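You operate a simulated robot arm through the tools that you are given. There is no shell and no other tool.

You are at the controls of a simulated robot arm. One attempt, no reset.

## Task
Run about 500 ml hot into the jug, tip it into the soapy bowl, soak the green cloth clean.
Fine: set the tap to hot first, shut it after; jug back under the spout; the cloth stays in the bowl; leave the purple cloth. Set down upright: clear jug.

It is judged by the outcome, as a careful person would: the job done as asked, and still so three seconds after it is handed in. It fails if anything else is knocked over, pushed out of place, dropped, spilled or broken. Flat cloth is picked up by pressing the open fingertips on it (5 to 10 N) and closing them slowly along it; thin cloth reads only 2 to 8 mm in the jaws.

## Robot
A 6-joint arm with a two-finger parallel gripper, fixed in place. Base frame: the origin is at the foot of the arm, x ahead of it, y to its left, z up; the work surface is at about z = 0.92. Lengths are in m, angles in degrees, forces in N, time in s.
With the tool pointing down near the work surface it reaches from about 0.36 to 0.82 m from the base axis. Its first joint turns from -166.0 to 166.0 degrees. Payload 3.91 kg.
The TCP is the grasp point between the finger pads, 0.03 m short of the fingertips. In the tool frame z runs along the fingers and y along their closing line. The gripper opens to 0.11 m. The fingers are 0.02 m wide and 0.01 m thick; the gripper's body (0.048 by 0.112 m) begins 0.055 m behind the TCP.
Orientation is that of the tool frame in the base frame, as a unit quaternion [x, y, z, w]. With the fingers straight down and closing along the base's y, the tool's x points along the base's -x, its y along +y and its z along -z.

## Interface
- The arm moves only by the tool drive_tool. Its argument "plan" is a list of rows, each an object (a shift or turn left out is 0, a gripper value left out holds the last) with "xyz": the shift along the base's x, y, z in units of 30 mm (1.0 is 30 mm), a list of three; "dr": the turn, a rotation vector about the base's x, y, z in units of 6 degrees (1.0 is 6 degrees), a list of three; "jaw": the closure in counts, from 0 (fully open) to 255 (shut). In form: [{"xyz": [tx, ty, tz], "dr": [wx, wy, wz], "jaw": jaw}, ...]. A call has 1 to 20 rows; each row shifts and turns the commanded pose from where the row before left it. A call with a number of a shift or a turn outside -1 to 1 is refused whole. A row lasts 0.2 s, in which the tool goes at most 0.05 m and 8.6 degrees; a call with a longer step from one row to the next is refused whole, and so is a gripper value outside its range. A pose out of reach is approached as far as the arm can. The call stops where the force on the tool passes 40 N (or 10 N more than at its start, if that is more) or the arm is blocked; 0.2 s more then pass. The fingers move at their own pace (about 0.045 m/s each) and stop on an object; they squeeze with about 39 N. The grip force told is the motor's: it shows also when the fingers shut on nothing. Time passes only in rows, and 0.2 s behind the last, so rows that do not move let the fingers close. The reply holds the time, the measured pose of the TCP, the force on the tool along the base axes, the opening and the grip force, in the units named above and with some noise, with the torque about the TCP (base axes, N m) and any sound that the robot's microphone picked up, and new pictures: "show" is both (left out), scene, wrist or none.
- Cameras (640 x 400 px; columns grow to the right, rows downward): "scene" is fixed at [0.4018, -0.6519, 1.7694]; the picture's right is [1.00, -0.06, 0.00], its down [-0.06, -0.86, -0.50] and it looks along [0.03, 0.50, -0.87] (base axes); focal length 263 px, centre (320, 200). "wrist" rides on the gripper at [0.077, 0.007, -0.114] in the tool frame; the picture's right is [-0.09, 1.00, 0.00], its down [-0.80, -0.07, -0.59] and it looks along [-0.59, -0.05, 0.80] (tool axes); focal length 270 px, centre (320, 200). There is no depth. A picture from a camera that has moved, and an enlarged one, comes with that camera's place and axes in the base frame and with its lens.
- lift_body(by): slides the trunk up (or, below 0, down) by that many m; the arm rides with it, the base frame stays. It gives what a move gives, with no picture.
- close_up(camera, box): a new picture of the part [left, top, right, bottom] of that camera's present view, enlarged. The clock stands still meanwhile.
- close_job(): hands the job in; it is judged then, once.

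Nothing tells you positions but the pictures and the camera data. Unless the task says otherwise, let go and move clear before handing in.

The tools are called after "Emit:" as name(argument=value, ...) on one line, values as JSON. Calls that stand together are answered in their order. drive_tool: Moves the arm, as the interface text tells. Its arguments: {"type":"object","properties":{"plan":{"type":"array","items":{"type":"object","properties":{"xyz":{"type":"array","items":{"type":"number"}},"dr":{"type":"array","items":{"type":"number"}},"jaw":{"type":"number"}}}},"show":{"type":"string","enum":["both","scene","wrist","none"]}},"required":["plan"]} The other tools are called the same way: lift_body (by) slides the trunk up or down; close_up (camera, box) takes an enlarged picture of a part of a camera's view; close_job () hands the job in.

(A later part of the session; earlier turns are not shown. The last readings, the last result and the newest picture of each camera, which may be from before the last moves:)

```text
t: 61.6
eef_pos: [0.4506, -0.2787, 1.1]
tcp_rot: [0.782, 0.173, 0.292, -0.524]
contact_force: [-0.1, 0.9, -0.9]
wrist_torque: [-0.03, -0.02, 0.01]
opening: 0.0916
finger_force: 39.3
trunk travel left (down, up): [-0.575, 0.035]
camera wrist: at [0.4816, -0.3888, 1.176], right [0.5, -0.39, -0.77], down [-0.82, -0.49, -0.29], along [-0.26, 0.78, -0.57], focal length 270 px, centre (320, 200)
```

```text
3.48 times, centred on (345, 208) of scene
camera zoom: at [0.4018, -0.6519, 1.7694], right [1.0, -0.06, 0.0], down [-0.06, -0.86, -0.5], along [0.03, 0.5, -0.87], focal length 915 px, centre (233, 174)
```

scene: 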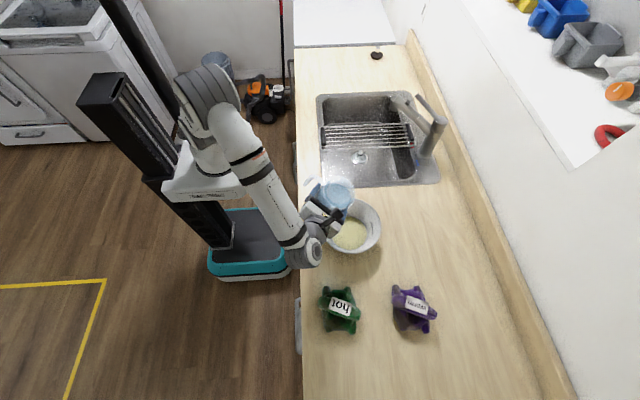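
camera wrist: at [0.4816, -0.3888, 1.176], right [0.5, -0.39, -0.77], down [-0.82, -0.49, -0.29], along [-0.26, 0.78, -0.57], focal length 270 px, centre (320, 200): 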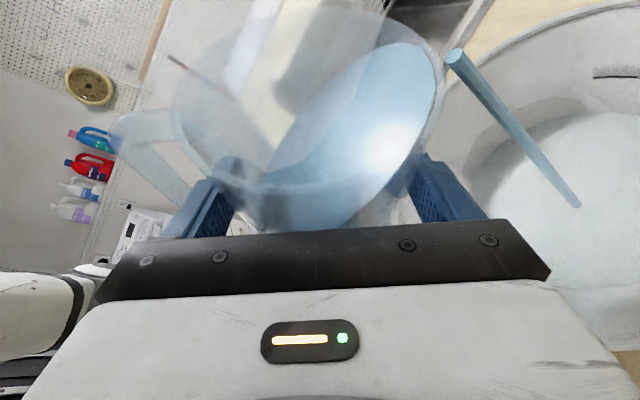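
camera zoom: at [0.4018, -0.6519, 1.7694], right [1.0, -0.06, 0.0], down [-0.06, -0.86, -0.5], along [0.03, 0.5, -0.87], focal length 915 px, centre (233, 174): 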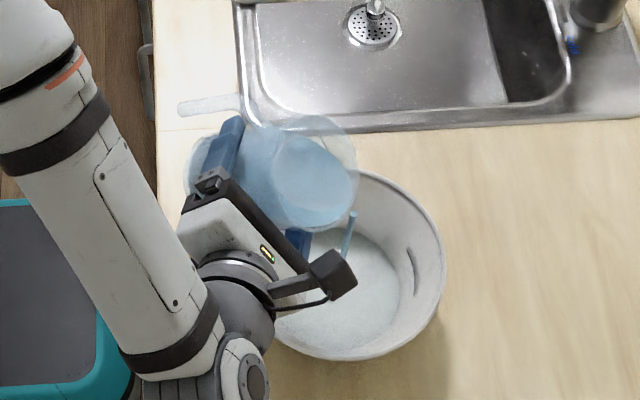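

The water is pouring as a clean stream into the bowl. I'll keep tilting steadily.

Emit:
drive_tool(plan=[{"dr": [0.28, 0.414, 0]}, {"dr": [0.28, 0.414, 0]}, {"dr": [0.28, 0.414, 0]}, {"dr": [0.28, 0.414, 0]}, {"dr": [0.28, 0.414, 0]}, {"dr": [0.28, 0.414, 0]}], show="wrist")

Emit:
close_up(camera="scene", box=[290, 150, 400, 265])

```text
t: 63.0
eef_pos: [0.4515, -0.2772, 1.1004]
tcp_rot: [0.764, 0.077, 0.202, -0.608]
contact_force: [0.3, -0.2, -0.3]
wrist_torque: [-0.04, -0.02, -0.02]
opening: 0.0916
finger_force: 39.0
trunk travel left (down, up): [-0.575, 0.035]
camera wrist: at [0.4981, -0.399, 1.1457], right [0.28, -0.24, -0.93], down [-0.88, -0.45, -0.15], along [-0.38, 0.86, -0.34], focal length 270 px, centre (320, 200)
```

wrist: 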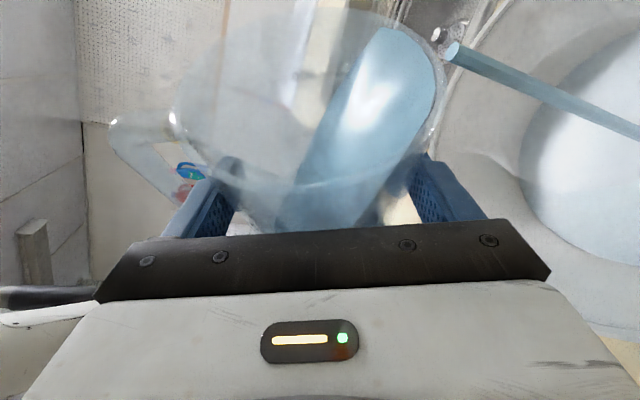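

```text
3.48 times, centred on (345, 208) of scene
camera zoom: at [0.4018, -0.6519, 1.7694], right [1.0, -0.06, 0.0], down [-0.06, -0.86, -0.5], along [0.03, 0.5, -0.87], focal length 915 px, centre (233, 174)
```

zoom: 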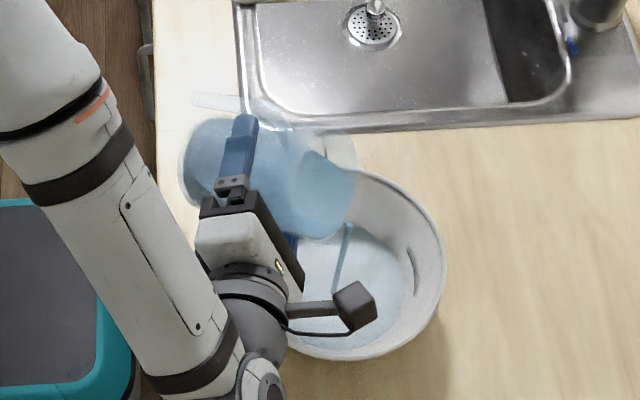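

The stream is still landing well inside the bowl at 63°. I'll continue tilting, nudging slightly forward as the lip swings back.

Emit:
drive_tool(plan=[{"xyz": [0.04, -0.03, 0], "dr": [0.28, 0.414, 0]}, {"xyz": [0.04, -0.03, 0], "dr": [0.28, 0.414, 0]}, {"xyz": [0.04, -0.03, 0], "dr": [0.28, 0.414, 0]}, {"xyz": [0.04, -0.03, 0], "dr": [0.28, 0.414, 0]}, {"xyz": [0.04, -0.03, 0], "dr": [0.28, 0.414, 0]}, {"xyz": [0.04, -0.03, 0], "dr": [0.28, 0.414, 0]}, {"xyz": [0.04, -0.03, 0], "dr": [0.28, 0.414, 0]}, {"xyz": [0.04, -0.03, 0], "dr": [0.28, 0.414, 0]}], show="wrist")

Emit:
close_up(camera="scene", box=[290, 150, 400, 265])

```text
t: 64.8
eef_pos: [0.4618, -0.2847, 1.1004]
tcp_rot: [0.712, -0.053, 0.075, -0.696]
contact_force: [0.0, 0.0, -1.5]
wrist_torque: [-0.05, 0.02, 0.01]
opening: 0.0917
finger_force: 38.7
trunk travel left (down, up): [-0.575, 0.035]
camera wrist: at [0.5155, -0.4123, 1.0982], right [-0.06, -0.01, -1.0], down [-0.9, -0.44, 0.06], along [-0.44, 0.9, 0.02], focal length 270 px, centre (320, 200)
```

wrist: 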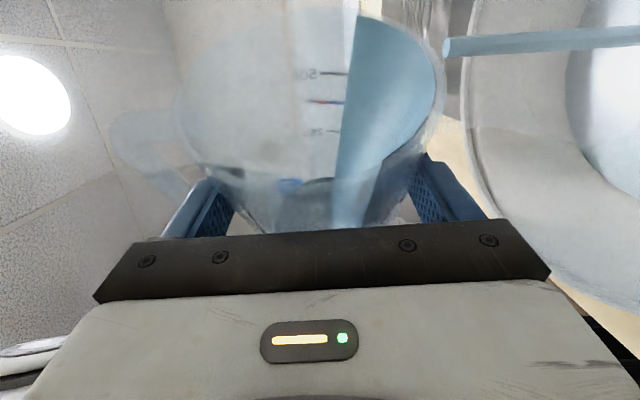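

```text
3.48 times, centred on (345, 208) of scene
camera zoom: at [0.4018, -0.6519, 1.7694], right [1.0, -0.06, 0.0], down [-0.06, -0.86, -0.5], along [0.03, 0.5, -0.87], focal length 915 px, centre (233, 174)
```

zoom: 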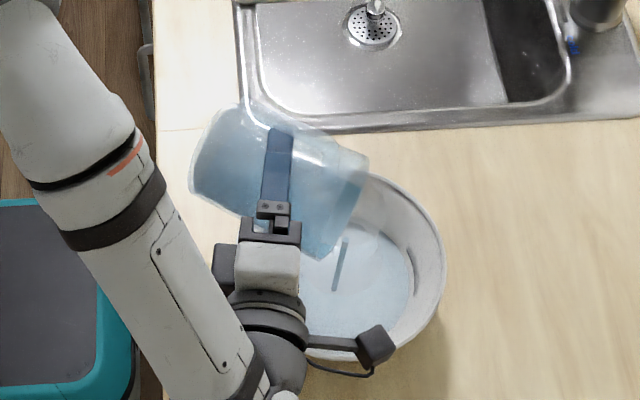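

At 87° with the stream still good. I'll continue to tip further to empty the jug.

Emit:
drive_tool(plan=[{"xyz": [0.03, -0.02, 0], "dr": [0.28, 0.414, 0]}, {"xyz": [0.03, -0.02, 0], "dr": [0.28, 0.414, 0]}, {"xyz": [0.03, -0.02, 0], "dr": [0.28, 0.414, 0]}, {"xyz": [0.03, -0.02, 0], "dr": [0.28, 0.414, 0]}, {"xyz": [0.03, -0.02, 0], "dr": [0.28, 0.414, 0]}, {"xyz": [0.03, -0.02, 0], "dr": [0.28, 0.414, 0]}], show="wrist")

Emit:
close_up(camera="scene", box=[290, 150, 400, 265])

```text
t: 66.2
eef_pos: [0.4633, -0.2503, 1.0807]
tcp_rot: [-0.654, 0.151, 0.022, 0.741]
contact_force: [-0.3, 0.6, -0.8]
wrist_torque: [-0.02, 0.02, 0.03]
opening: 0.0915
finger_force: 38.9
out of reach, approached as far as the arm can: row 1, 2, 3, 4, 5, 6
trunk travel left (down, up): [-0.575, 0.035]
camera wrist: at [0.5114, -0.3743, 1.0429], right [-0.31, 0.16, -0.94], down [-0.86, -0.46, 0.21], along [-0.39, 0.88, 0.28], focal length 270 px, centre (320, 200)
```

wrist: 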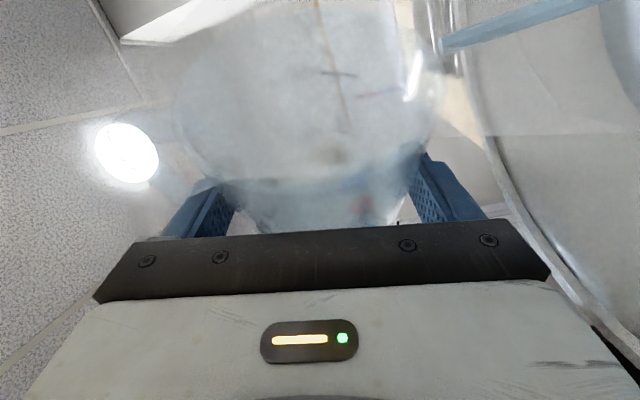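

```text
3.48 times, centred on (345, 208) of scene
camera zoom: at [0.4018, -0.6519, 1.7694], right [1.0, -0.06, 0.0], down [-0.06, -0.86, -0.5], along [0.03, 0.5, -0.87], focal length 915 px, centre (233, 174)
```

zoom: 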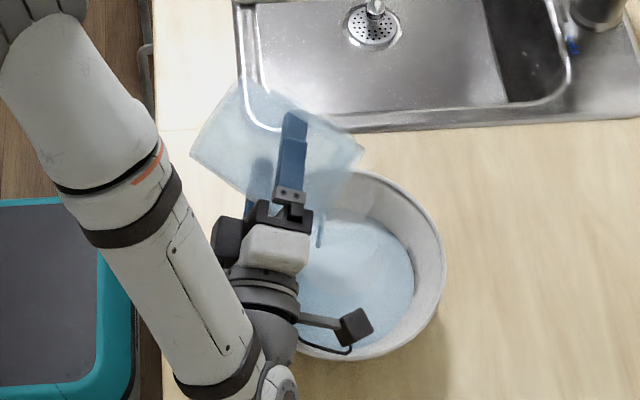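

The jug looks nearly empty, though the arm reached a joint limit and shifted a little; the last trickle still falls inside the bowl. I'll hold and look closely.

Emit:
drive_tool(plan=[{}, {}, {}], show="wrist")

Emit:
close_up(camera="scene", box=[300, 160, 400, 260])

Emit:
close_up(camera="wrist", box=[170, 0, 490, 240])

```text
t: 67.0
eef_pos: [0.4632, -0.2505, 1.0801]
tcp_rot: [-0.654, 0.151, 0.021, 0.741]
contact_force: [0.7, -0.4, -0.4]
wrist_torque: [-0.01, 0.02, 0.02]
opening: 0.0914
finger_force: 38.6
trunk travel left (down, up): [-0.575, 0.035]
camera wrist: at [0.5115, -0.3745, 1.0431], right [-0.31, 0.16, -0.94], down [-0.86, -0.46, 0.21], along [-0.39, 0.88, 0.28], focal length 270 px, centre (320, 200)
```

wrist: 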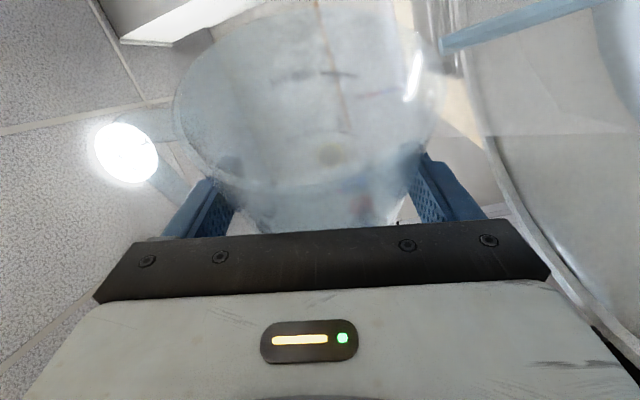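

```text
4.00 times, centred on (350, 210) of scene
camera zoom: at [0.4018, -0.6519, 1.7694], right [1.0, -0.06, 0.0], down [-0.06, -0.86, -0.5], along [0.03, 0.5, -0.87], focal length 1052 px, centre (200, 160)
```

zoom: 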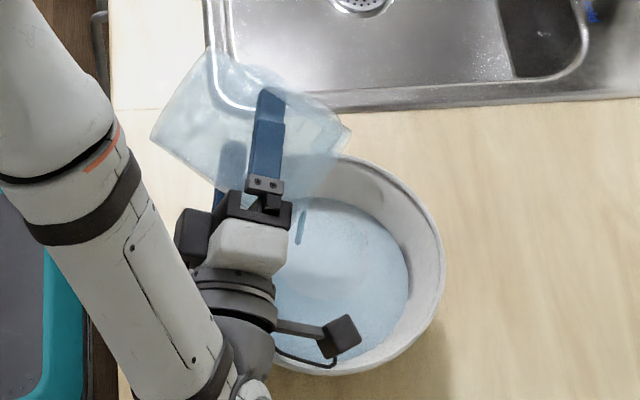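

```text
1.67 times, centred on (330, 120) of wrist
camera zoom: at [0.5115, -0.3745, 1.0431], right [-0.31, 0.16, -0.94], down [-0.86, -0.46, 0.21], along [-0.39, 0.88, 0.28], focal length 450 px, centre (303, 333)
```

zoom: 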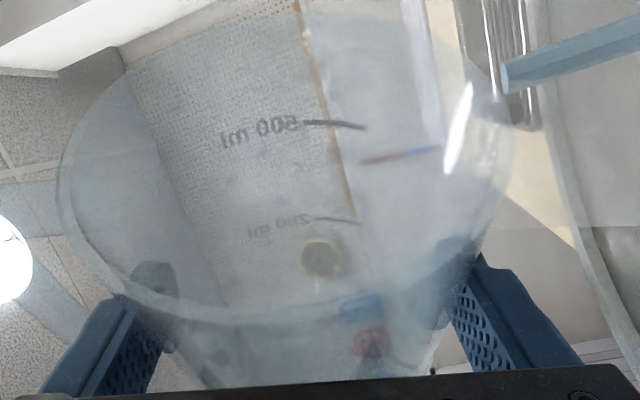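

The jug looks empty inside, but a thin stream is still drawn. I'll wait for it to finish.

Emit:
drive_tool(plan=[{}, {}, {}, {}, {}], show="wrist")

Emit:
close_up(camera="scene", box=[300, 160, 400, 260])

```text
t: 68.2
eef_pos: [0.4634, -0.2499, 1.0815]
tcp_rot: [-0.654, 0.151, 0.02, 0.741]
contact_force: [-0.3, 0.3, -1.7]
wrist_torque: [-0.03, 0.02, -0.01]
opening: 0.0918
finger_force: 39.1
trunk travel left (down, up): [-0.575, 0.035]
camera wrist: at [0.5115, -0.3745, 1.0431], right [-0.31, 0.16, -0.94], down [-0.86, -0.46, 0.21], along [-0.39, 0.88, 0.28], focal length 270 px, centre (320, 200)
```

wrist: 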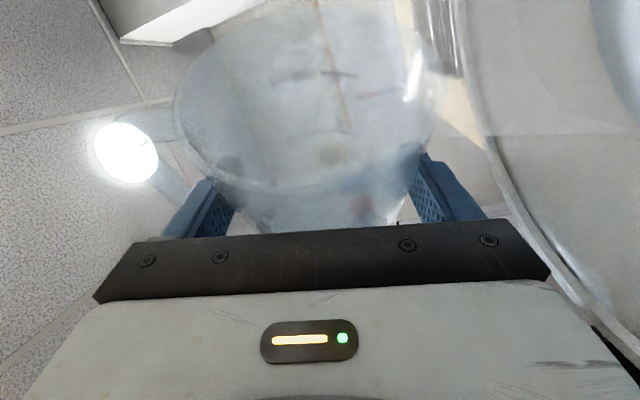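

```text
4.00 times, centred on (350, 210) of scene
camera zoom: at [0.4018, -0.6519, 1.7694], right [1.0, -0.06, 0.0], down [-0.06, -0.86, -0.5], along [0.03, 0.5, -0.87], focal length 1052 px, centre (200, 160)
```

zoom: 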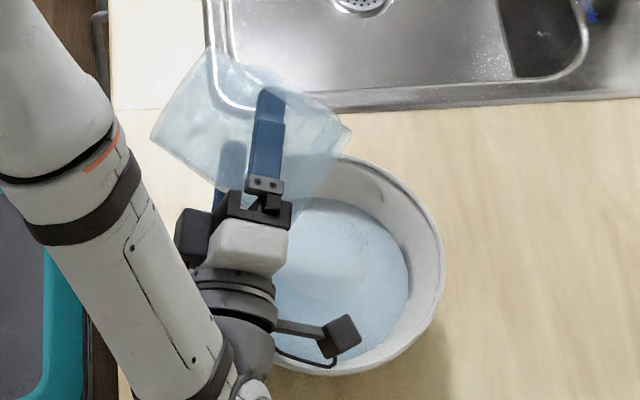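

The jug is empty and the bowl has taken the water with no spill visible. I'll now roll the jug back upright while raising it clear of the bowl.

Emit:
drive_tool(plan=[{"xyz": [0, 0, 0.3], "dr": [-0.56, -0.828, 0]}, {"xyz": [0, 0, 0.4], "dr": [-0.56, -0.828, 0]}, {"xyz": [0, 0, 0.4], "dr": [-0.56, -0.828, 0]}, {"xyz": [0, 0, 0.4], "dr": [-0.56, -0.828, 0]}, {"xyz": [0, 0, 0.3], "dr": [-0.56, -0.828, 0]}, {"xyz": [0, 0, 0.2], "dr": [-0.56, -0.828, 0]}, {"xyz": [0, 0, 0.2], "dr": [-0.56, -0.828, 0]}, {"dr": [-0.56, -0.828, 0]}, {"dr": [-0.56, -0.828, 0]}, {"dr": [-0.56, -0.828, 0]}, {"dr": [-0.56, -0.828, 0]}, {"dr": [-0.56, -0.828, 0]}, {"dr": [-0.56, -0.828, 0]}, {"dr": [-0.56, -0.828, 0]}, {"dr": [-0.56, -0.828, 0]}, {"dr": [-0.56, -0.828, 0]}, {"dr": [-0.56, -0.828, 0]}, {"dr": [-0.27, -0.4, 0]}], show="both")

```text
t: 72.0
eef_pos: [0.4632, -0.2493, 1.1472]
tcp_rot: [0.742, 0.388, 0.481, -0.261]
contact_force: [1.4, -0.5, -1.2]
wrist_torque: [-0.01, 0.0, 0.0]
opening: 0.0918
finger_force: 38.8
trunk travel left (down, up): [-0.575, 0.035]
camera wrist: at [0.4275, -0.3156, 1.2627], right [0.8, -0.59, -0.09], down [-0.55, -0.67, -0.49], along [0.23, 0.45, -0.86], focal length 270 px, centre (320, 200)
```

scene: 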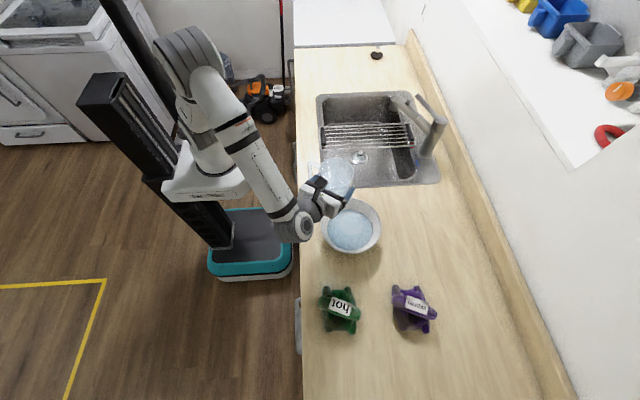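
wrist: 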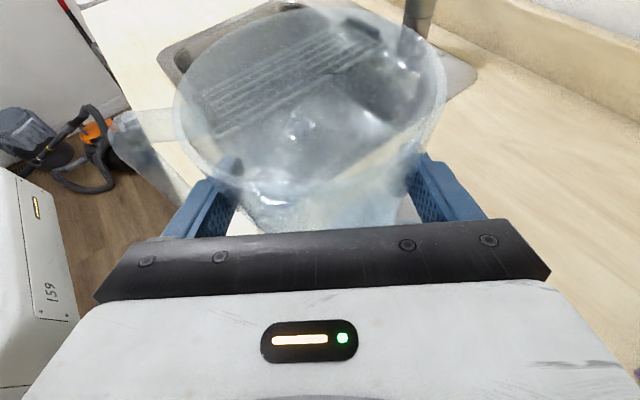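

The jug is upright and empty in the same orientation as before. I'll carry it back along the reverse path toward the sink.

Emit:
drive_tool(plan=[{"xyz": [0.3, 0.2, 0], "dr": [0, 0, 0.2]}, {"xyz": [0.5, 0.38, 0], "dr": [0, 0, 0.4]}, {"xyz": [0.58, 0.43, 0], "dr": [0, 0, 0.4]}, {"xyz": [0.58, 0.43, 0], "dr": [0, 0, 0.4]}, {"xyz": [0.58, 0.43, 0], "dr": [0, 0, 0.4]}, {"xyz": [0.58, 0.43, 0], "dr": [0, 0, 0.4]}, {"xyz": [0.58, 0.43, 0], "dr": [0, 0, 0.4]}, {"xyz": [0.58, 0.43, -0.1], "dr": [0, 0, 0.4]}, {"xyz": [0.58, 0.43, -0.3], "dr": [0, 0, 0.4]}, {"xyz": [0.58, 0.43, -0.35], "dr": [0, 0, 0.4]}, {"xyz": [0.58, 0.43, -0.35], "dr": [0, 0, 0.4]}, {"xyz": [0.58, 0.43, -0.35], "dr": [0, 0, 0.4]}, {"xyz": [0.58, 0.43, -0.35], "dr": [0, 0, 0.4]}, {"xyz": [0.5, 0.4, -0.35], "dr": [0, 0, 0.4]}, {"xyz": [0.5, 0.4, -0.3], "dr": [0, 0, 0.4]}, {"xyz": [0.25, 0.2, -0.12], "dr": [0, 0, 0]}], show="both")

```text
t: 75.4
eef_pos: [0.7177, -0.0596, 1.0674]
tcp_rot: [0.592, 0.592, 0.381, -0.393]
contact_force: [0.3, 0.3, -0.8]
wrist_torque: [0.0, 0.0, -0.02]
opening: 0.0917
finger_force: 39.2
trunk travel left (down, up): [-0.575, 0.035]
camera wrist: at [0.7257, -0.1352, 1.1836], right [1.0, -0.03, -0.1], down [-0.07, -0.87, -0.49], along [-0.07, 0.5, -0.86], focal length 270 px, centre (320, 200)
```

scene: 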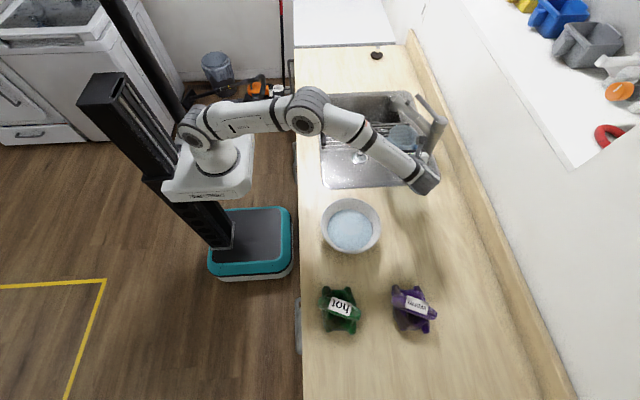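
wrist: 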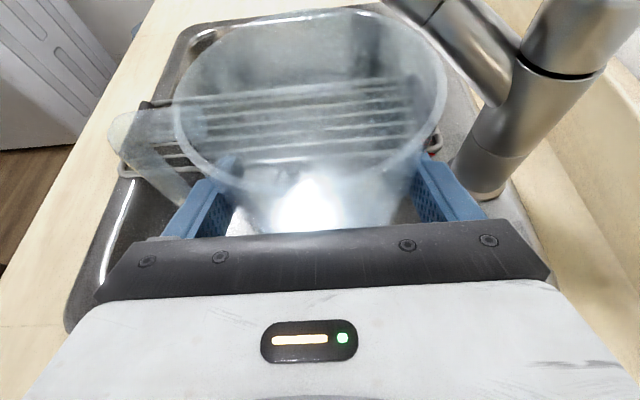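

I'm back at the sink in the original orientation. I'll lower to just above rack height and slide the jug in under the spout.

Emit:
drive_tool(plan=[{"xyz": [0.14, 0.2, -0.6]}, {"xyz": [0.14, 0.3, -0.6]}, {"xyz": [0.13, 0.5, -0.55]}, {"xyz": [0, 0.55, 0]}, {"xyz": [0, 0.55, 0]}, {"xyz": [0, 0.55, 0]}, {"xyz": [0, 0.55, 0]}, {"xyz": [0, 0.55, 0]}, {"xyz": [0, 0.55, 0]}, {"xyz": [0, 0.55, 0]}, {"xyz": [0, 0.55, 0]}, {}], show="both")

Emit:
close_up(camera="scene", box=[360, 80, 450, 150])

```text
t: 78.0
eef_pos: [0.7267, 0.1011, 1.0166]
tcp_rot: [0.593, 0.592, 0.38, -0.392]
contact_force: [0.0, 0.5, -1.0]
wrist_torque: [-0.01, 0.01, -0.01]
opening: 0.0914
finger_force: 38.4
trunk travel left (down, up): [-0.575, 0.035]
camera wrist: at [0.7348, 0.0271, 1.1331], right [1.0, -0.03, -0.1], down [-0.07, -0.87, -0.49], along [-0.07, 0.5, -0.86], focal length 270 px, centre (320, 200)
```

scene: 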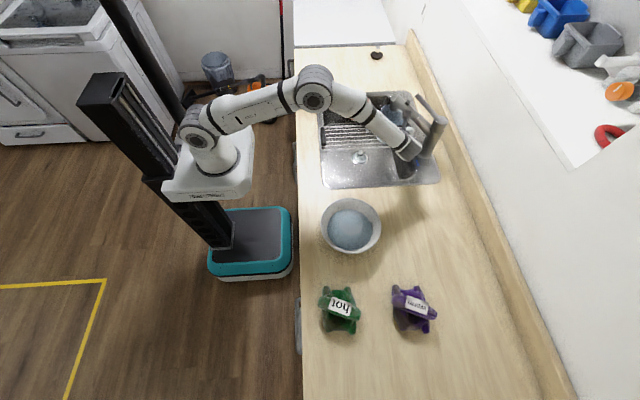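
wrist: 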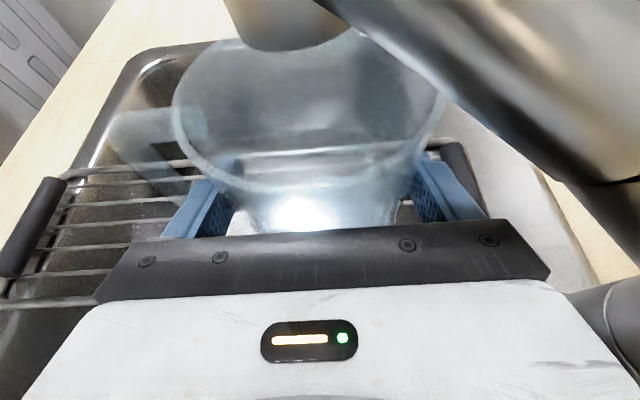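

```text
5.71 times, centred on (405, 115) of scene
camera zoom: at [0.4018, -0.6519, 1.7694], right [1.0, -0.06, 0.0], down [-0.06, -0.86, -0.5], along [0.03, 0.5, -0.87], focal length 1503 px, centre (-166, 686)
```

zoom: 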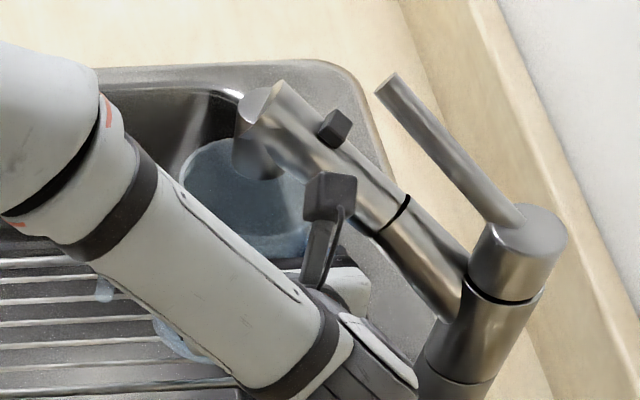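

The jug is under the spout outlet again. I'll nudge it 4 mm in x and lower until it rests on the rack.

Emit:
drive_tool(plan=[{"xyz": [0.12, 0.02, 0]}, {"xyz": [0, 0, -0.15]}, {"xyz": [0, 0, -0.15]}, {"xyz": [0, 0, -0.12]}, {"xyz": [0, 0, -0.07]}], show="wrist")

```text
t: 79.2
eef_pos: [0.7314, 0.1021, 1.0038]
tcp_rot: [0.592, 0.591, 0.381, -0.392]
contact_force: [0.8, 0.0, -1.3]
wrist_torque: [0.0, -0.03, 0.01]
opening: 0.0914
finger_force: 39.1
trunk travel left (down, up): [-0.575, 0.035]
camera wrist: at [0.7398, 0.0273, 1.1181], right [1.0, -0.03, -0.09], down [-0.07, -0.87, -0.49], along [-0.07, 0.5, -0.86], focal length 270 px, centre (320, 200)
```

wrist: 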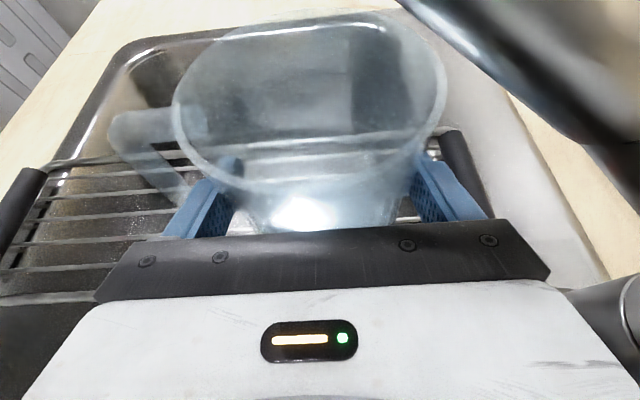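

The height nearly matches the original grasp height. I'll ease down a bit more to feel for rack contact.

Emit:
drive_tool(plan=[{"xyz": [0, 0, -0.04]}, {"xyz": [0, 0, -0.04]}, {}], show="none")

```text
t: 80.0
eef_pos: [0.7313, 0.1019, 1.0015]
tcp_rot: [0.591, 0.592, 0.382, -0.393]
contact_force: [1.0, -2.3, 9.3]
wrist_torque: [-0.3, 0.16, 0.06]
opening: 0.0916
finger_force: 38.9
trunk travel left (down, up): [-0.575, 0.035]
```

The jug is resting on the rack (about 9 N contact). I'll ease up slightly and open the fingers gently.

Emit:
drive_tool(plan=[{"xyz": [0, 0, 0.03]}, {"jaw": 38}, {"jaw": 20}, {"jaw": 0}, {"jaw": 0}], show="wrist")

```text
t: 81.2
eef_pos: [0.7324, 0.1024, 1.0017]
tcp_rot: [0.592, 0.592, 0.381, -0.392]
contact_force: [0.0, 0.1, -0.4]
wrist_torque: [-0.01, 0.0, 0.0]
opening: 0.1097
finger_force: 0.0
trunk travel left (down, up): [-0.575, 0.035]
camera wrist: at [0.7401, 0.0276, 1.1169], right [1.0, -0.03, -0.09], down [-0.07, -0.87, -0.49], along [-0.07, 0.5, -0.86], focal length 270 px, centre (320, 200)
```

wrist: 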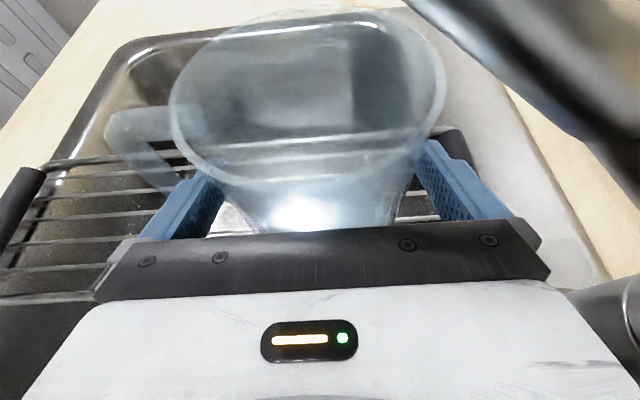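

The jug stands upright on the rack and is free. I'll withdraw straight back along the tool axis, then rise.

Emit:
drive_tool(plan=[{"xyz": [-0.02, -0.5, 0.21]}, {"xyz": [-0.02, -0.667, 0.28]}, {"xyz": [0, -0.667, 0.28]}, {"xyz": [0, -0.667, 0.28]}, {"xyz": [0, -0.667, 0.28]}, {"xyz": [0, -0.667, 0.28]}, {"xyz": [-0.3, -0.3, 0.8]}, {"xyz": [-0.3, -0.3, 0.8]}], show="both")

Emit:
close_up(camera="wrist", box=[200, 40, 460, 230])

Emit:
close_up(camera="scene", box=[310, 190, 440, 340])

```text
t: 83.0
eef_pos: [0.7127, -0.0314, 1.0994]
tcp_rot: [0.592, 0.591, 0.382, -0.392]
contact_force: [0.9, -0.1, 0.1]
wrist_torque: [0.02, 0.0, -0.04]
opening: 0.1101
finger_force: 0.1
trunk travel left (down, up): [-0.575, 0.035]
camera wrist: at [0.7205, -0.1062, 1.2154], right [1.0, -0.03, -0.09], down [-0.07, -0.87, -0.49], along [-0.07, 0.5, -0.86], focal length 270 px, centre (320, 200)
```

scene: 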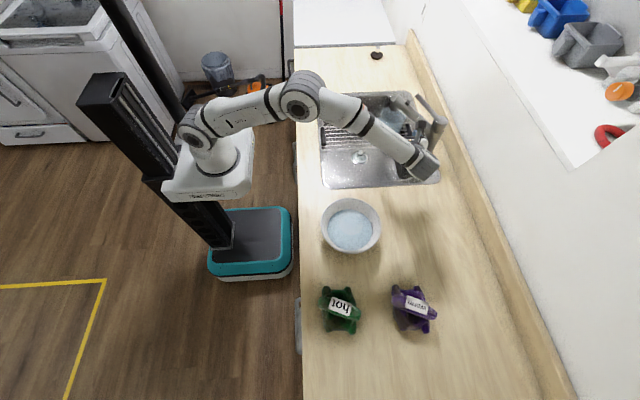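
wrist: 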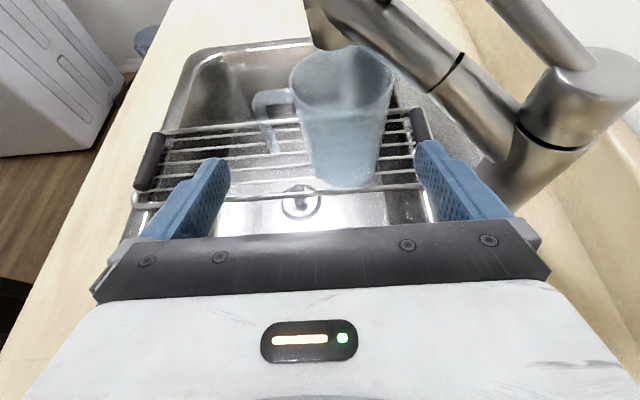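

```text
2.11 times, centred on (330, 135) of wrist
camera zoom: at [0.7205, -0.1062, 1.2154], right [1.0, -0.03, -0.09], down [-0.07, -0.87, -0.49], along [-0.07, 0.5, -0.86], focal length 569 px, centre (299, 337)
```

zoom: 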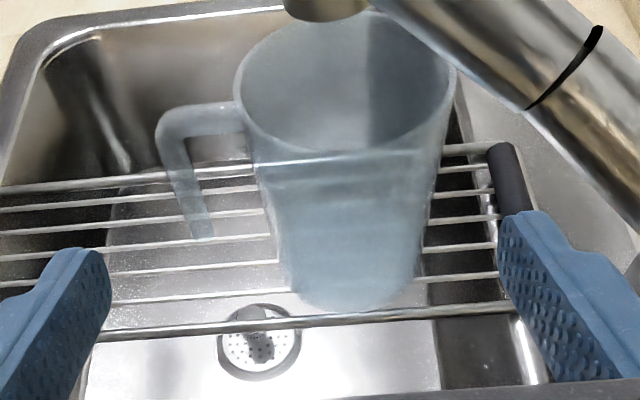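

```text
2.67 times, centred on (375, 265) of scene
camera zoom: at [0.4018, -0.6519, 1.7694], right [1.0, -0.06, 0.0], down [-0.06, -0.86, -0.5], along [0.03, 0.5, -0.87], focal length 701 px, centre (173, 27)
```

zoom: 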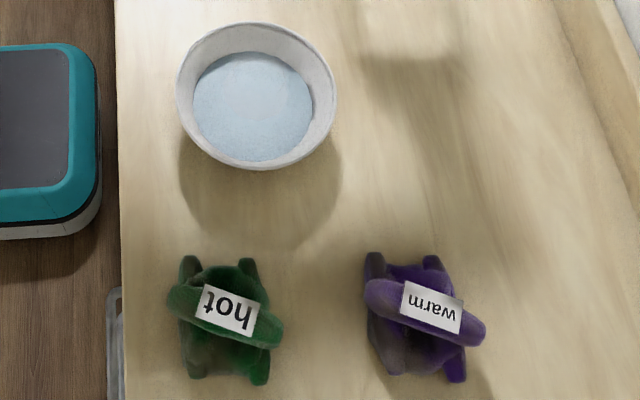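

The jug is upright on the rack under the spout, and the bowl is filled. Next I'll turn the tool to point down again and move over the green cloth for a close look.

Emit:
drive_tool(plan=[{"xyz": [-0.2, -0.4, 0.7], "dr": [-1, 0, 0]}, {"xyz": [-0.3, -0.5, 0.7], "dr": [-1, 0, 0]}, {"xyz": [-0.36, -0.52, 0.6], "dr": [-1, 0, 0]}, {"xyz": [-0.36, -0.52, 0.5], "dr": [-1, 0, 0]}, {"xyz": [-0.36, -0.52, 0.5], "dr": [-1, 0, 0]}, {"xyz": [-0.36, -0.52, 0.4], "dr": [-1, 0, 0]}, {"xyz": [-0.36, -0.52, 0.4], "dr": [-1, 0, 0]}, {"xyz": [-0.36, -0.52, 0.4], "dr": [-1, 0, 0]}, {"xyz": [-0.36, -0.52, 0.3], "dr": [-1, 0, 0]}, {"xyz": [-0.36, -0.52, 0.3], "dr": [-1, 0, 0]}, {"xyz": [-0.36, -0.52, 0.2], "dr": [-1, 0, 0]}], show="none")

Emit:
drive_tool(plan=[{"xyz": [-0.37, -0.95, -0.1], "dr": [0, 0, 0.945]}, {"xyz": [-0.37, -0.95, -0.1], "dr": [0, 0, 0.945]}, {"xyz": [-0.37, -0.95, -0.1], "dr": [0, 0, 0.945]}, {"xyz": [-0.37, -0.95, -0.1], "dr": [0, 0, 0.945]}, {"xyz": [-0.37, -0.95, -0.1], "dr": [0, 0, 0.945]}, {"xyz": [-0.37, -0.95, -0.1], "dr": [0, 0, 0.945]}, {"xyz": [-0.37, -0.95, -0.1], "dr": [0, 0, 0.945]}, {"xyz": [-0.37, -0.95, -0.1], "dr": [0, 0, 0.945]}, {"xyz": [-0.37, -0.95, -0.1], "dr": [0, 0, 0.945]}, {"xyz": [-0.37, -0.95, -0.1], "dr": [0, 0, 0.945]}, {"xyz": [-0.37, -0.95, -0.1], "dr": [0, 0, 0.945]}, {"xyz": [-0.37, -0.95, -0.1], "dr": [0, 0, 0.945]}], show="both")

```text
t: 85.4
eef_pos: [0.6, -0.2002, 1.2498]
tcp_rot: [0.71, 0.704, -0.003, -0.006]
contact_force: [0.6, 0.1, -0.1]
wrist_torque: [-0.01, 0.01, -0.01]
opening: 0.1098
finger_force: 0.1
trunk travel left (down, up): [-0.575, 0.035]
```

```text
t: 88.0
eef_pos: [0.4679, -0.5401, 1.2121]
tcp_rot: [0.195, 0.981, -0.006, -0.005]
contact_force: [-0.4, 0.0, -0.2]
wrist_torque: [0.01, -0.01, 0.02]
opening: 0.1099
finger_force: 0.0
trunk travel left (down, up): [-0.575, 0.035]
camera wrist: at [0.3987, -0.5046, 1.3273], right [0.46, 0.89, -0.01], down [0.72, -0.37, 0.59], along [0.52, -0.28, -0.81], focal length 270 px, centre (320, 200)
```

scene: 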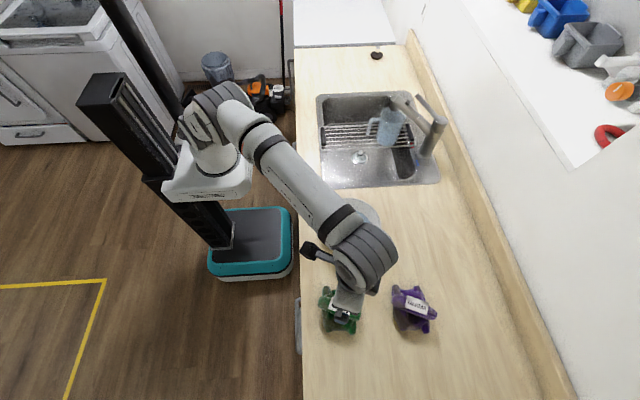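
wrist: 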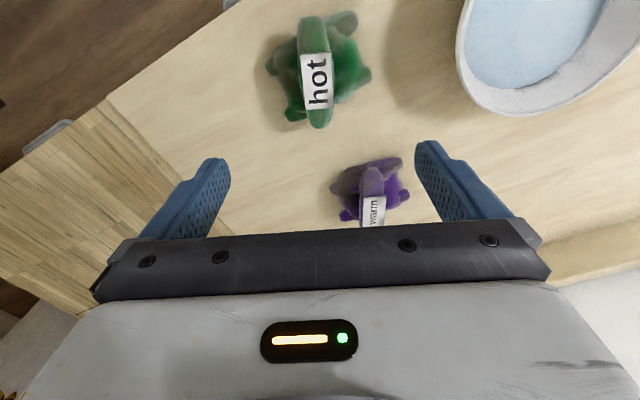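

The green bundle sits at about (0.463, -0.545), right below the tool. I'll zoom in on its shape to choose a grip.

Emit:
close_up(camera="wrist", box=[240, 0, 400, 140])

Emit:
close_up(camera="scene", box=[310, 260, 380, 345])

```text
2.86 times, centred on (320, 70) of wrist
camera zoom: at [0.3987, -0.5046, 1.3273], right [0.46, 0.89, -0.01], down [0.72, -0.37, 0.59], along [0.52, -0.28, -0.81], focal length 772 px, centre (320, 571)
```

zoom: 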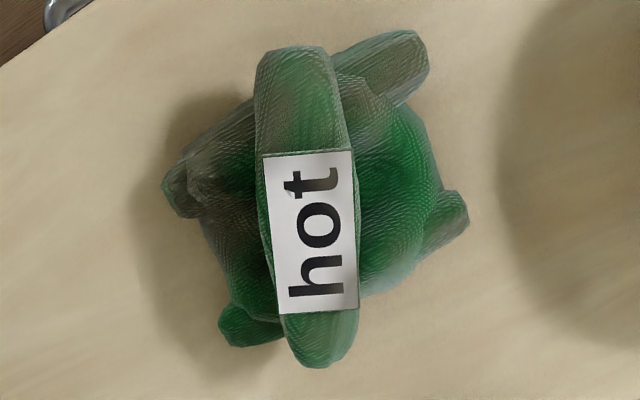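

```text
4.71 times, centred on (345, 302) of scene
camera zoom: at [0.4018, -0.6519, 1.7694], right [1.0, -0.06, 0.0], down [-0.06, -0.86, -0.5], along [0.03, 0.5, -0.87], focal length 1238 px, centre (202, -282)
```

zoom: 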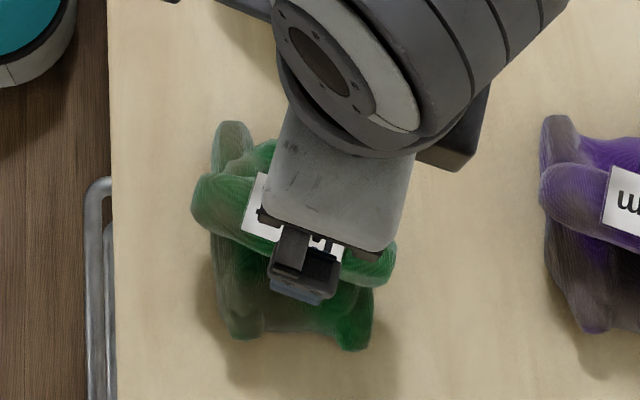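

The bundle's ridge, about 4 cm wide with its top near z=0.975, runs perpendicular to my closing axis. I'll centre over it, set a 75 mm opening and descend to just above it.

Emit:
drive_tool(plan=[{"xyz": [-0.15, -0.15, -0.8], "jaw": 81}, {"xyz": [0, 0, -1]}, {"xyz": [0, 0, -1]}, {"xyz": [0, 0, -1]}, {"xyz": [0, 0, -1]}, {"xyz": [0, 0, -1]}, {"xyz": [0, 0, -0.6]}], show="both")

Emit:
close_up(camera="scene", box=[310, 260, 380, 345])

```text
t: 89.6
eef_pos: [0.4604, -0.5462, 1.019]
tcp_rot: [0.195, 0.981, -0.006, -0.004]
contact_force: [-0.2, -0.3, 0.7]
wrist_torque: [0.0, 0.01, 0.0]
opening: 0.0747
finger_force: 0.2
trunk travel left (down, up): [-0.575, 0.035]
camera wrist: at [0.3937, -0.5093, 1.1334], right [0.46, 0.89, -0.01], down [0.72, -0.37, 0.59], along [0.52, -0.28, -0.81], focal length 270 px, centre (320, 200)
```

scene: 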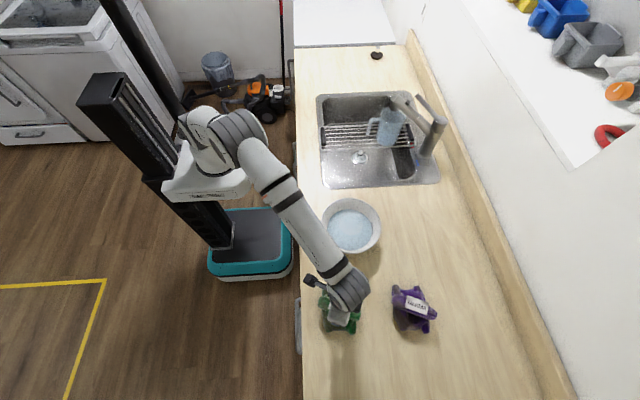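
wrist: 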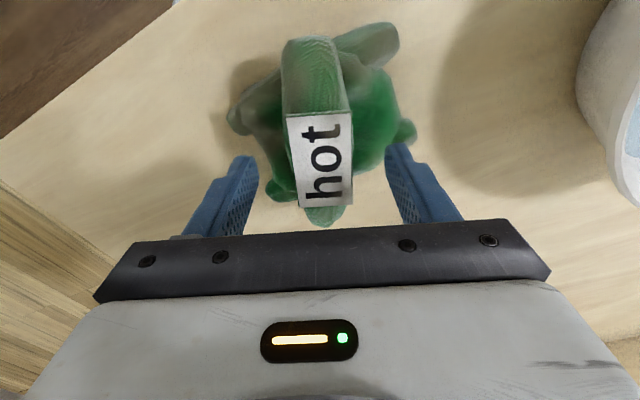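

```text
4.71 times, centred on (345, 302) of scene
camera zoom: at [0.4018, -0.6519, 1.7694], right [1.0, -0.06, 0.0], down [-0.06, -0.86, -0.5], along [0.03, 0.5, -0.87], focal length 1238 px, centre (202, -282)
```

zoom: 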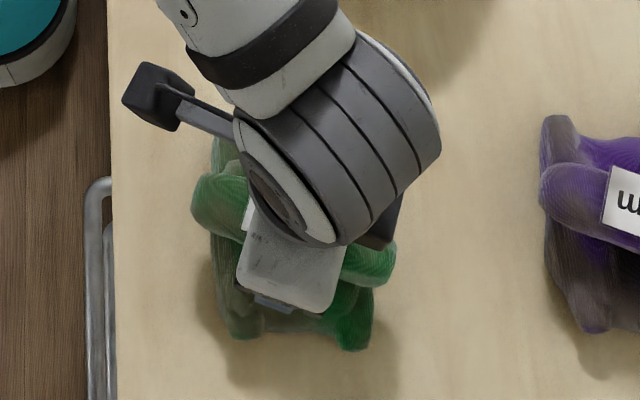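

The fingers straddle the ridge evenly. I'll go down in small steps, watching for contact.

Emit:
drive_tool(plan=[{"xyz": [0, 0, -0.4]}, {"xyz": [0, 0, -0.4]}, {"xyz": [0, 0, -0.3]}], show="wrist")

```text
t: 90.4
eef_pos: [0.4634, -0.5445, 0.9848]
tcp_rot: [0.195, 0.981, -0.006, -0.004]
contact_force: [0.8, 0.1, -0.1]
wrist_torque: [0.02, 0.04, 0.01]
opening: 0.0752
finger_force: 0.0
trunk travel left (down, up): [-0.575, 0.035]
camera wrist: at [0.3949, -0.5087, 1.1001], right [0.46, 0.89, -0.01], down [0.72, -0.37, 0.59], along [0.52, -0.28, -0.81], focal length 270 px, centre (320, 200)
```

wrist: 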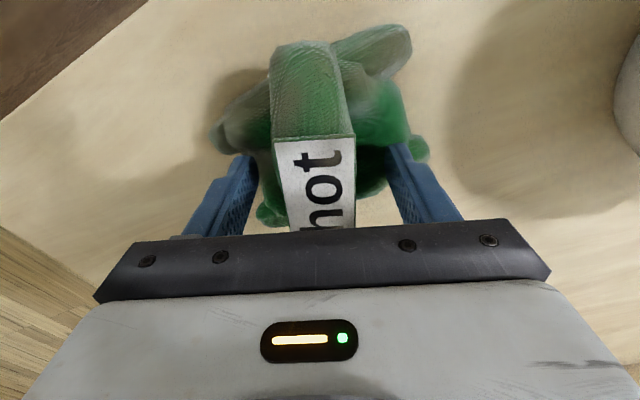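

No contact yet. I'll go down a little further, keeping the tips above the counter.

Emit:
drive_tool(plan=[{"xyz": [0, 0, -0.2]}, {"xyz": [0, 0, -0.2]}, {"xyz": [0, 0, -0.15]}], show="wrist")

```text
t: 91.1
eef_pos: [0.4646, -0.5463, 0.9828]
tcp_rot: [0.195, 0.981, -0.01, 0.003]
contact_force: [-3.4, 1.9, 20.6]
wrist_torque: [0.86, -0.42, 0.23]
opening: 0.0756
finger_force: 1.1
trunk travel left (down, up): [-0.575, 0.035]
stopped in row 3: the force on the tool passed its limit at 44 N (the readings are from after the stop); the commanded pose is now the measured one
camera wrist: at [0.3955, -0.5085, 1.0958], right [0.46, 0.89, -0.02], down [0.71, -0.36, 0.6], along [0.53, -0.29, -0.8], focal length 270 px, centre (320, 200)
```

wrist: 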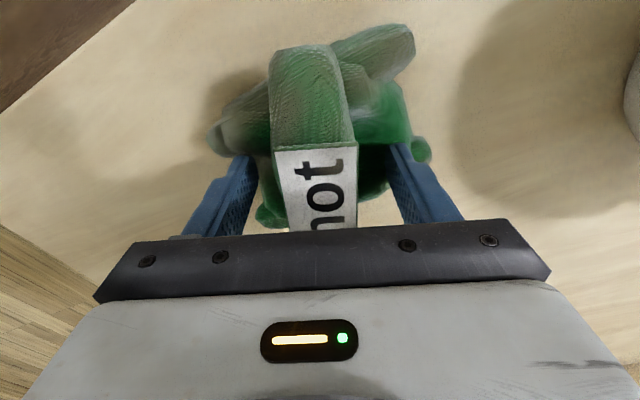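

The cloth bundle is firm and the fingers touched its shoulder. I'll rise a few millimetres and close on the ridge, with about 2 cm of overlap.

Emit:
drive_tool(plan=[{"xyz": [0, 0, 0.13]}, {"jaw": 110}, {"jaw": 140}, {"jaw": 170}, {"jaw": 200}, {"jaw": 230}, {"jaw": 230}], show="wrist")

```text
t: 92.7
eef_pos: [0.4671, -0.5467, 0.9826]
tcp_rot: [0.195, 0.981, -0.009, -0.001]
contact_force: [0.7, 0.0, 0.0]
wrist_torque: [-0.01, 0.01, -0.02]
opening: 0.0419
finger_force: 39.4
trunk travel left (down, up): [-0.575, 0.035]
camera wrist: at [0.3974, -0.5094, 1.0954], right [0.46, 0.89, -0.02], down [0.72, -0.36, 0.6], along [0.52, -0.29, -0.8], focal length 270 px, centre (320, 200)
```

wrist: 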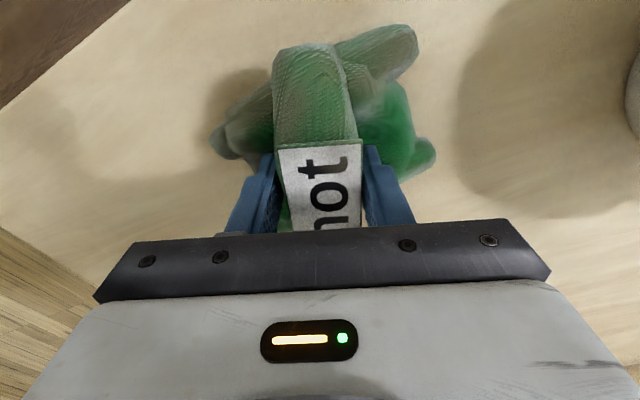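

The ridge is gripped at 42 mm. I'll lift it gently and check that it comes up.

Emit:
drive_tool(plan=[{"xyz": [0, 0, 0.3], "jaw": 255}, {"xyz": [0, 0, 0.5]}, {"xyz": [0, 0, 0.7]}, {"xyz": [0, 0, 0.7]}], show="both")

Emit:
close_up(camera="scene", box=[310, 260, 390, 345])

```text
t: 93.7
eef_pos: [0.4651, -0.5487, 1.0486]
tcp_rot: [0.195, 0.981, -0.009, 0.0]
contact_force: [0.2, -0.4, -0.7]
wrist_torque: [-0.01, -0.01, -0.02]
opening: 0.0418
finger_force: 38.9
trunk travel left (down, up): [-0.575, 0.035]
camera wrist: at [0.3968, -0.5114, 1.1627], right [0.46, 0.89, -0.02], down [0.72, -0.36, 0.6], along [0.52, -0.29, -0.8], focal length 270 px, centre (320, 200)
```

scene: 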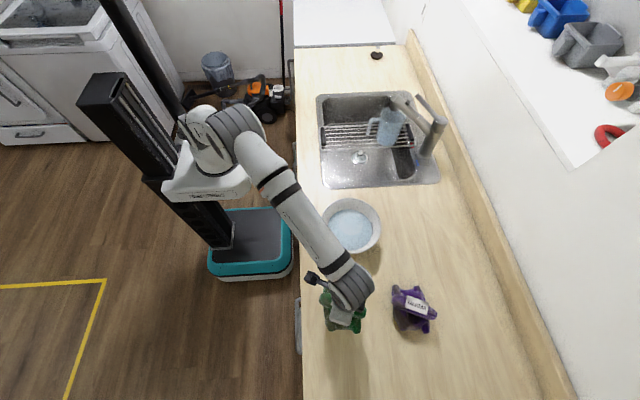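
wrist: 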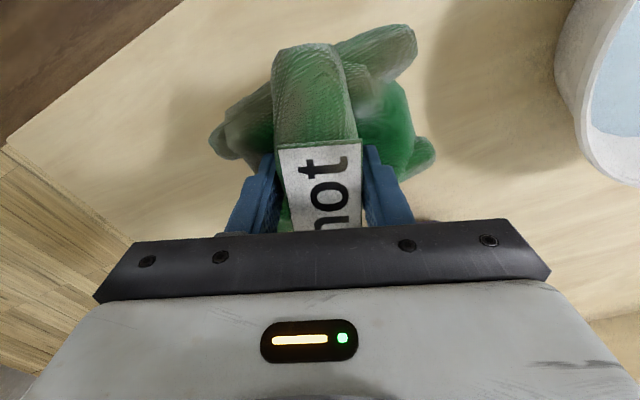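

```text
4.71 times, centred on (350, 302) of scene
camera zoom: at [0.4018, -0.6519, 1.7694], right [1.0, -0.06, 0.0], down [-0.06, -0.86, -0.5], along [0.03, 0.5, -0.87], focal length 1238 px, centre (179, -282)
```

zoom: 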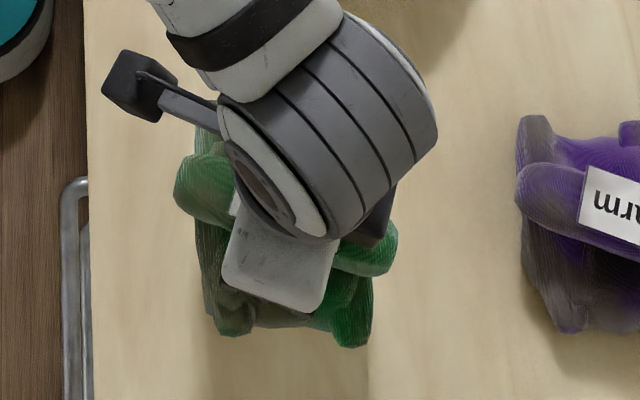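

The cloth came up cleanly and the purple one is undisturbed. I'll raise it and carry it over the bowl.

Emit:
drive_tool(plan=[{"xyz": [0, 0, 0.9]}, {"xyz": [0, 0, 0.9]}, {"xyz": [0, 0.2, 0.9]}, {"xyz": [0.2, 0.6, 0.1]}, {"xyz": [0.22, 0.85, 0]}, {"xyz": [0.22, 0.85, 0]}, {"xyz": [0.22, 0.85, 0]}, {"xyz": [0.22, 0.85, 0]}, {"xyz": [0.22, 0.85, 0]}, {"xyz": [0.22, 0.85, 0]}, {"xyz": [0.22, 0.85, 0]}, {"xyz": [0.2, 0.8, 0]}, {"xyz": [0.1, 0.4, 0]}, {}], show="both")

Emit:
close_up(camera="scene", box=[300, 160, 410, 270])

```text
t: 96.7
eef_pos: [0.5274, -0.3088, 1.1332]
tcp_rot: [0.195, 0.981, -0.009, 0.0]
contact_force: [0.9, 1.0, -1.4]
wrist_torque: [0.02, 0.0, 0.01]
opening: 0.0415
finger_force: 39.0
trunk travel left (down, up): [-0.575, 0.035]
camera wrist: at [0.4593, -0.2721, 1.2469], right [0.46, 0.89, -0.02], down [0.72, -0.36, 0.6], along [0.52, -0.29, -0.8], focal length 270 px, centre (320, 200)
```

scene: 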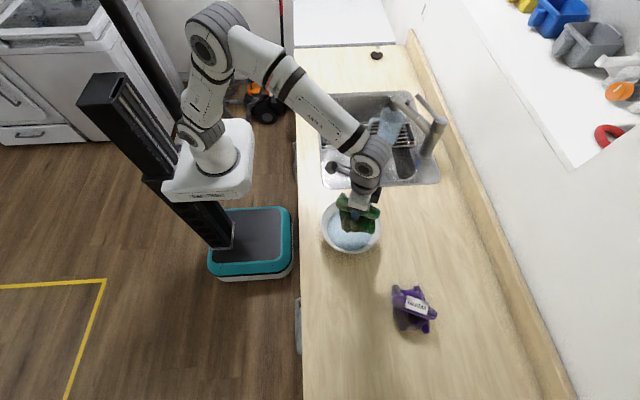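
wrist: 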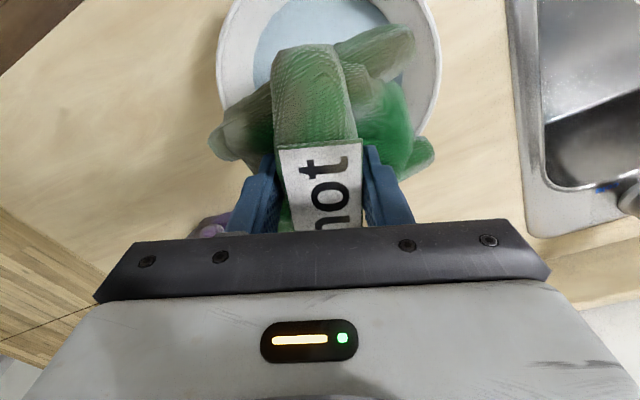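

```text
3.64 times, centred on (355, 215) of scene
camera zoom: at [0.4018, -0.6519, 1.7694], right [1.0, -0.06, 0.0], down [-0.06, -0.86, -0.5], along [0.03, 0.5, -0.87], focal length 956 px, centre (193, 146)
```

zoom: 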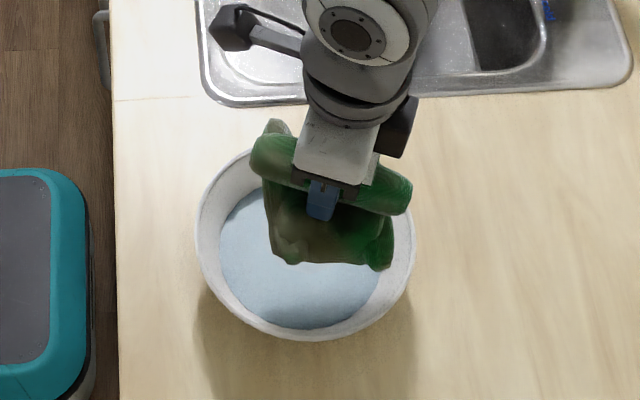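

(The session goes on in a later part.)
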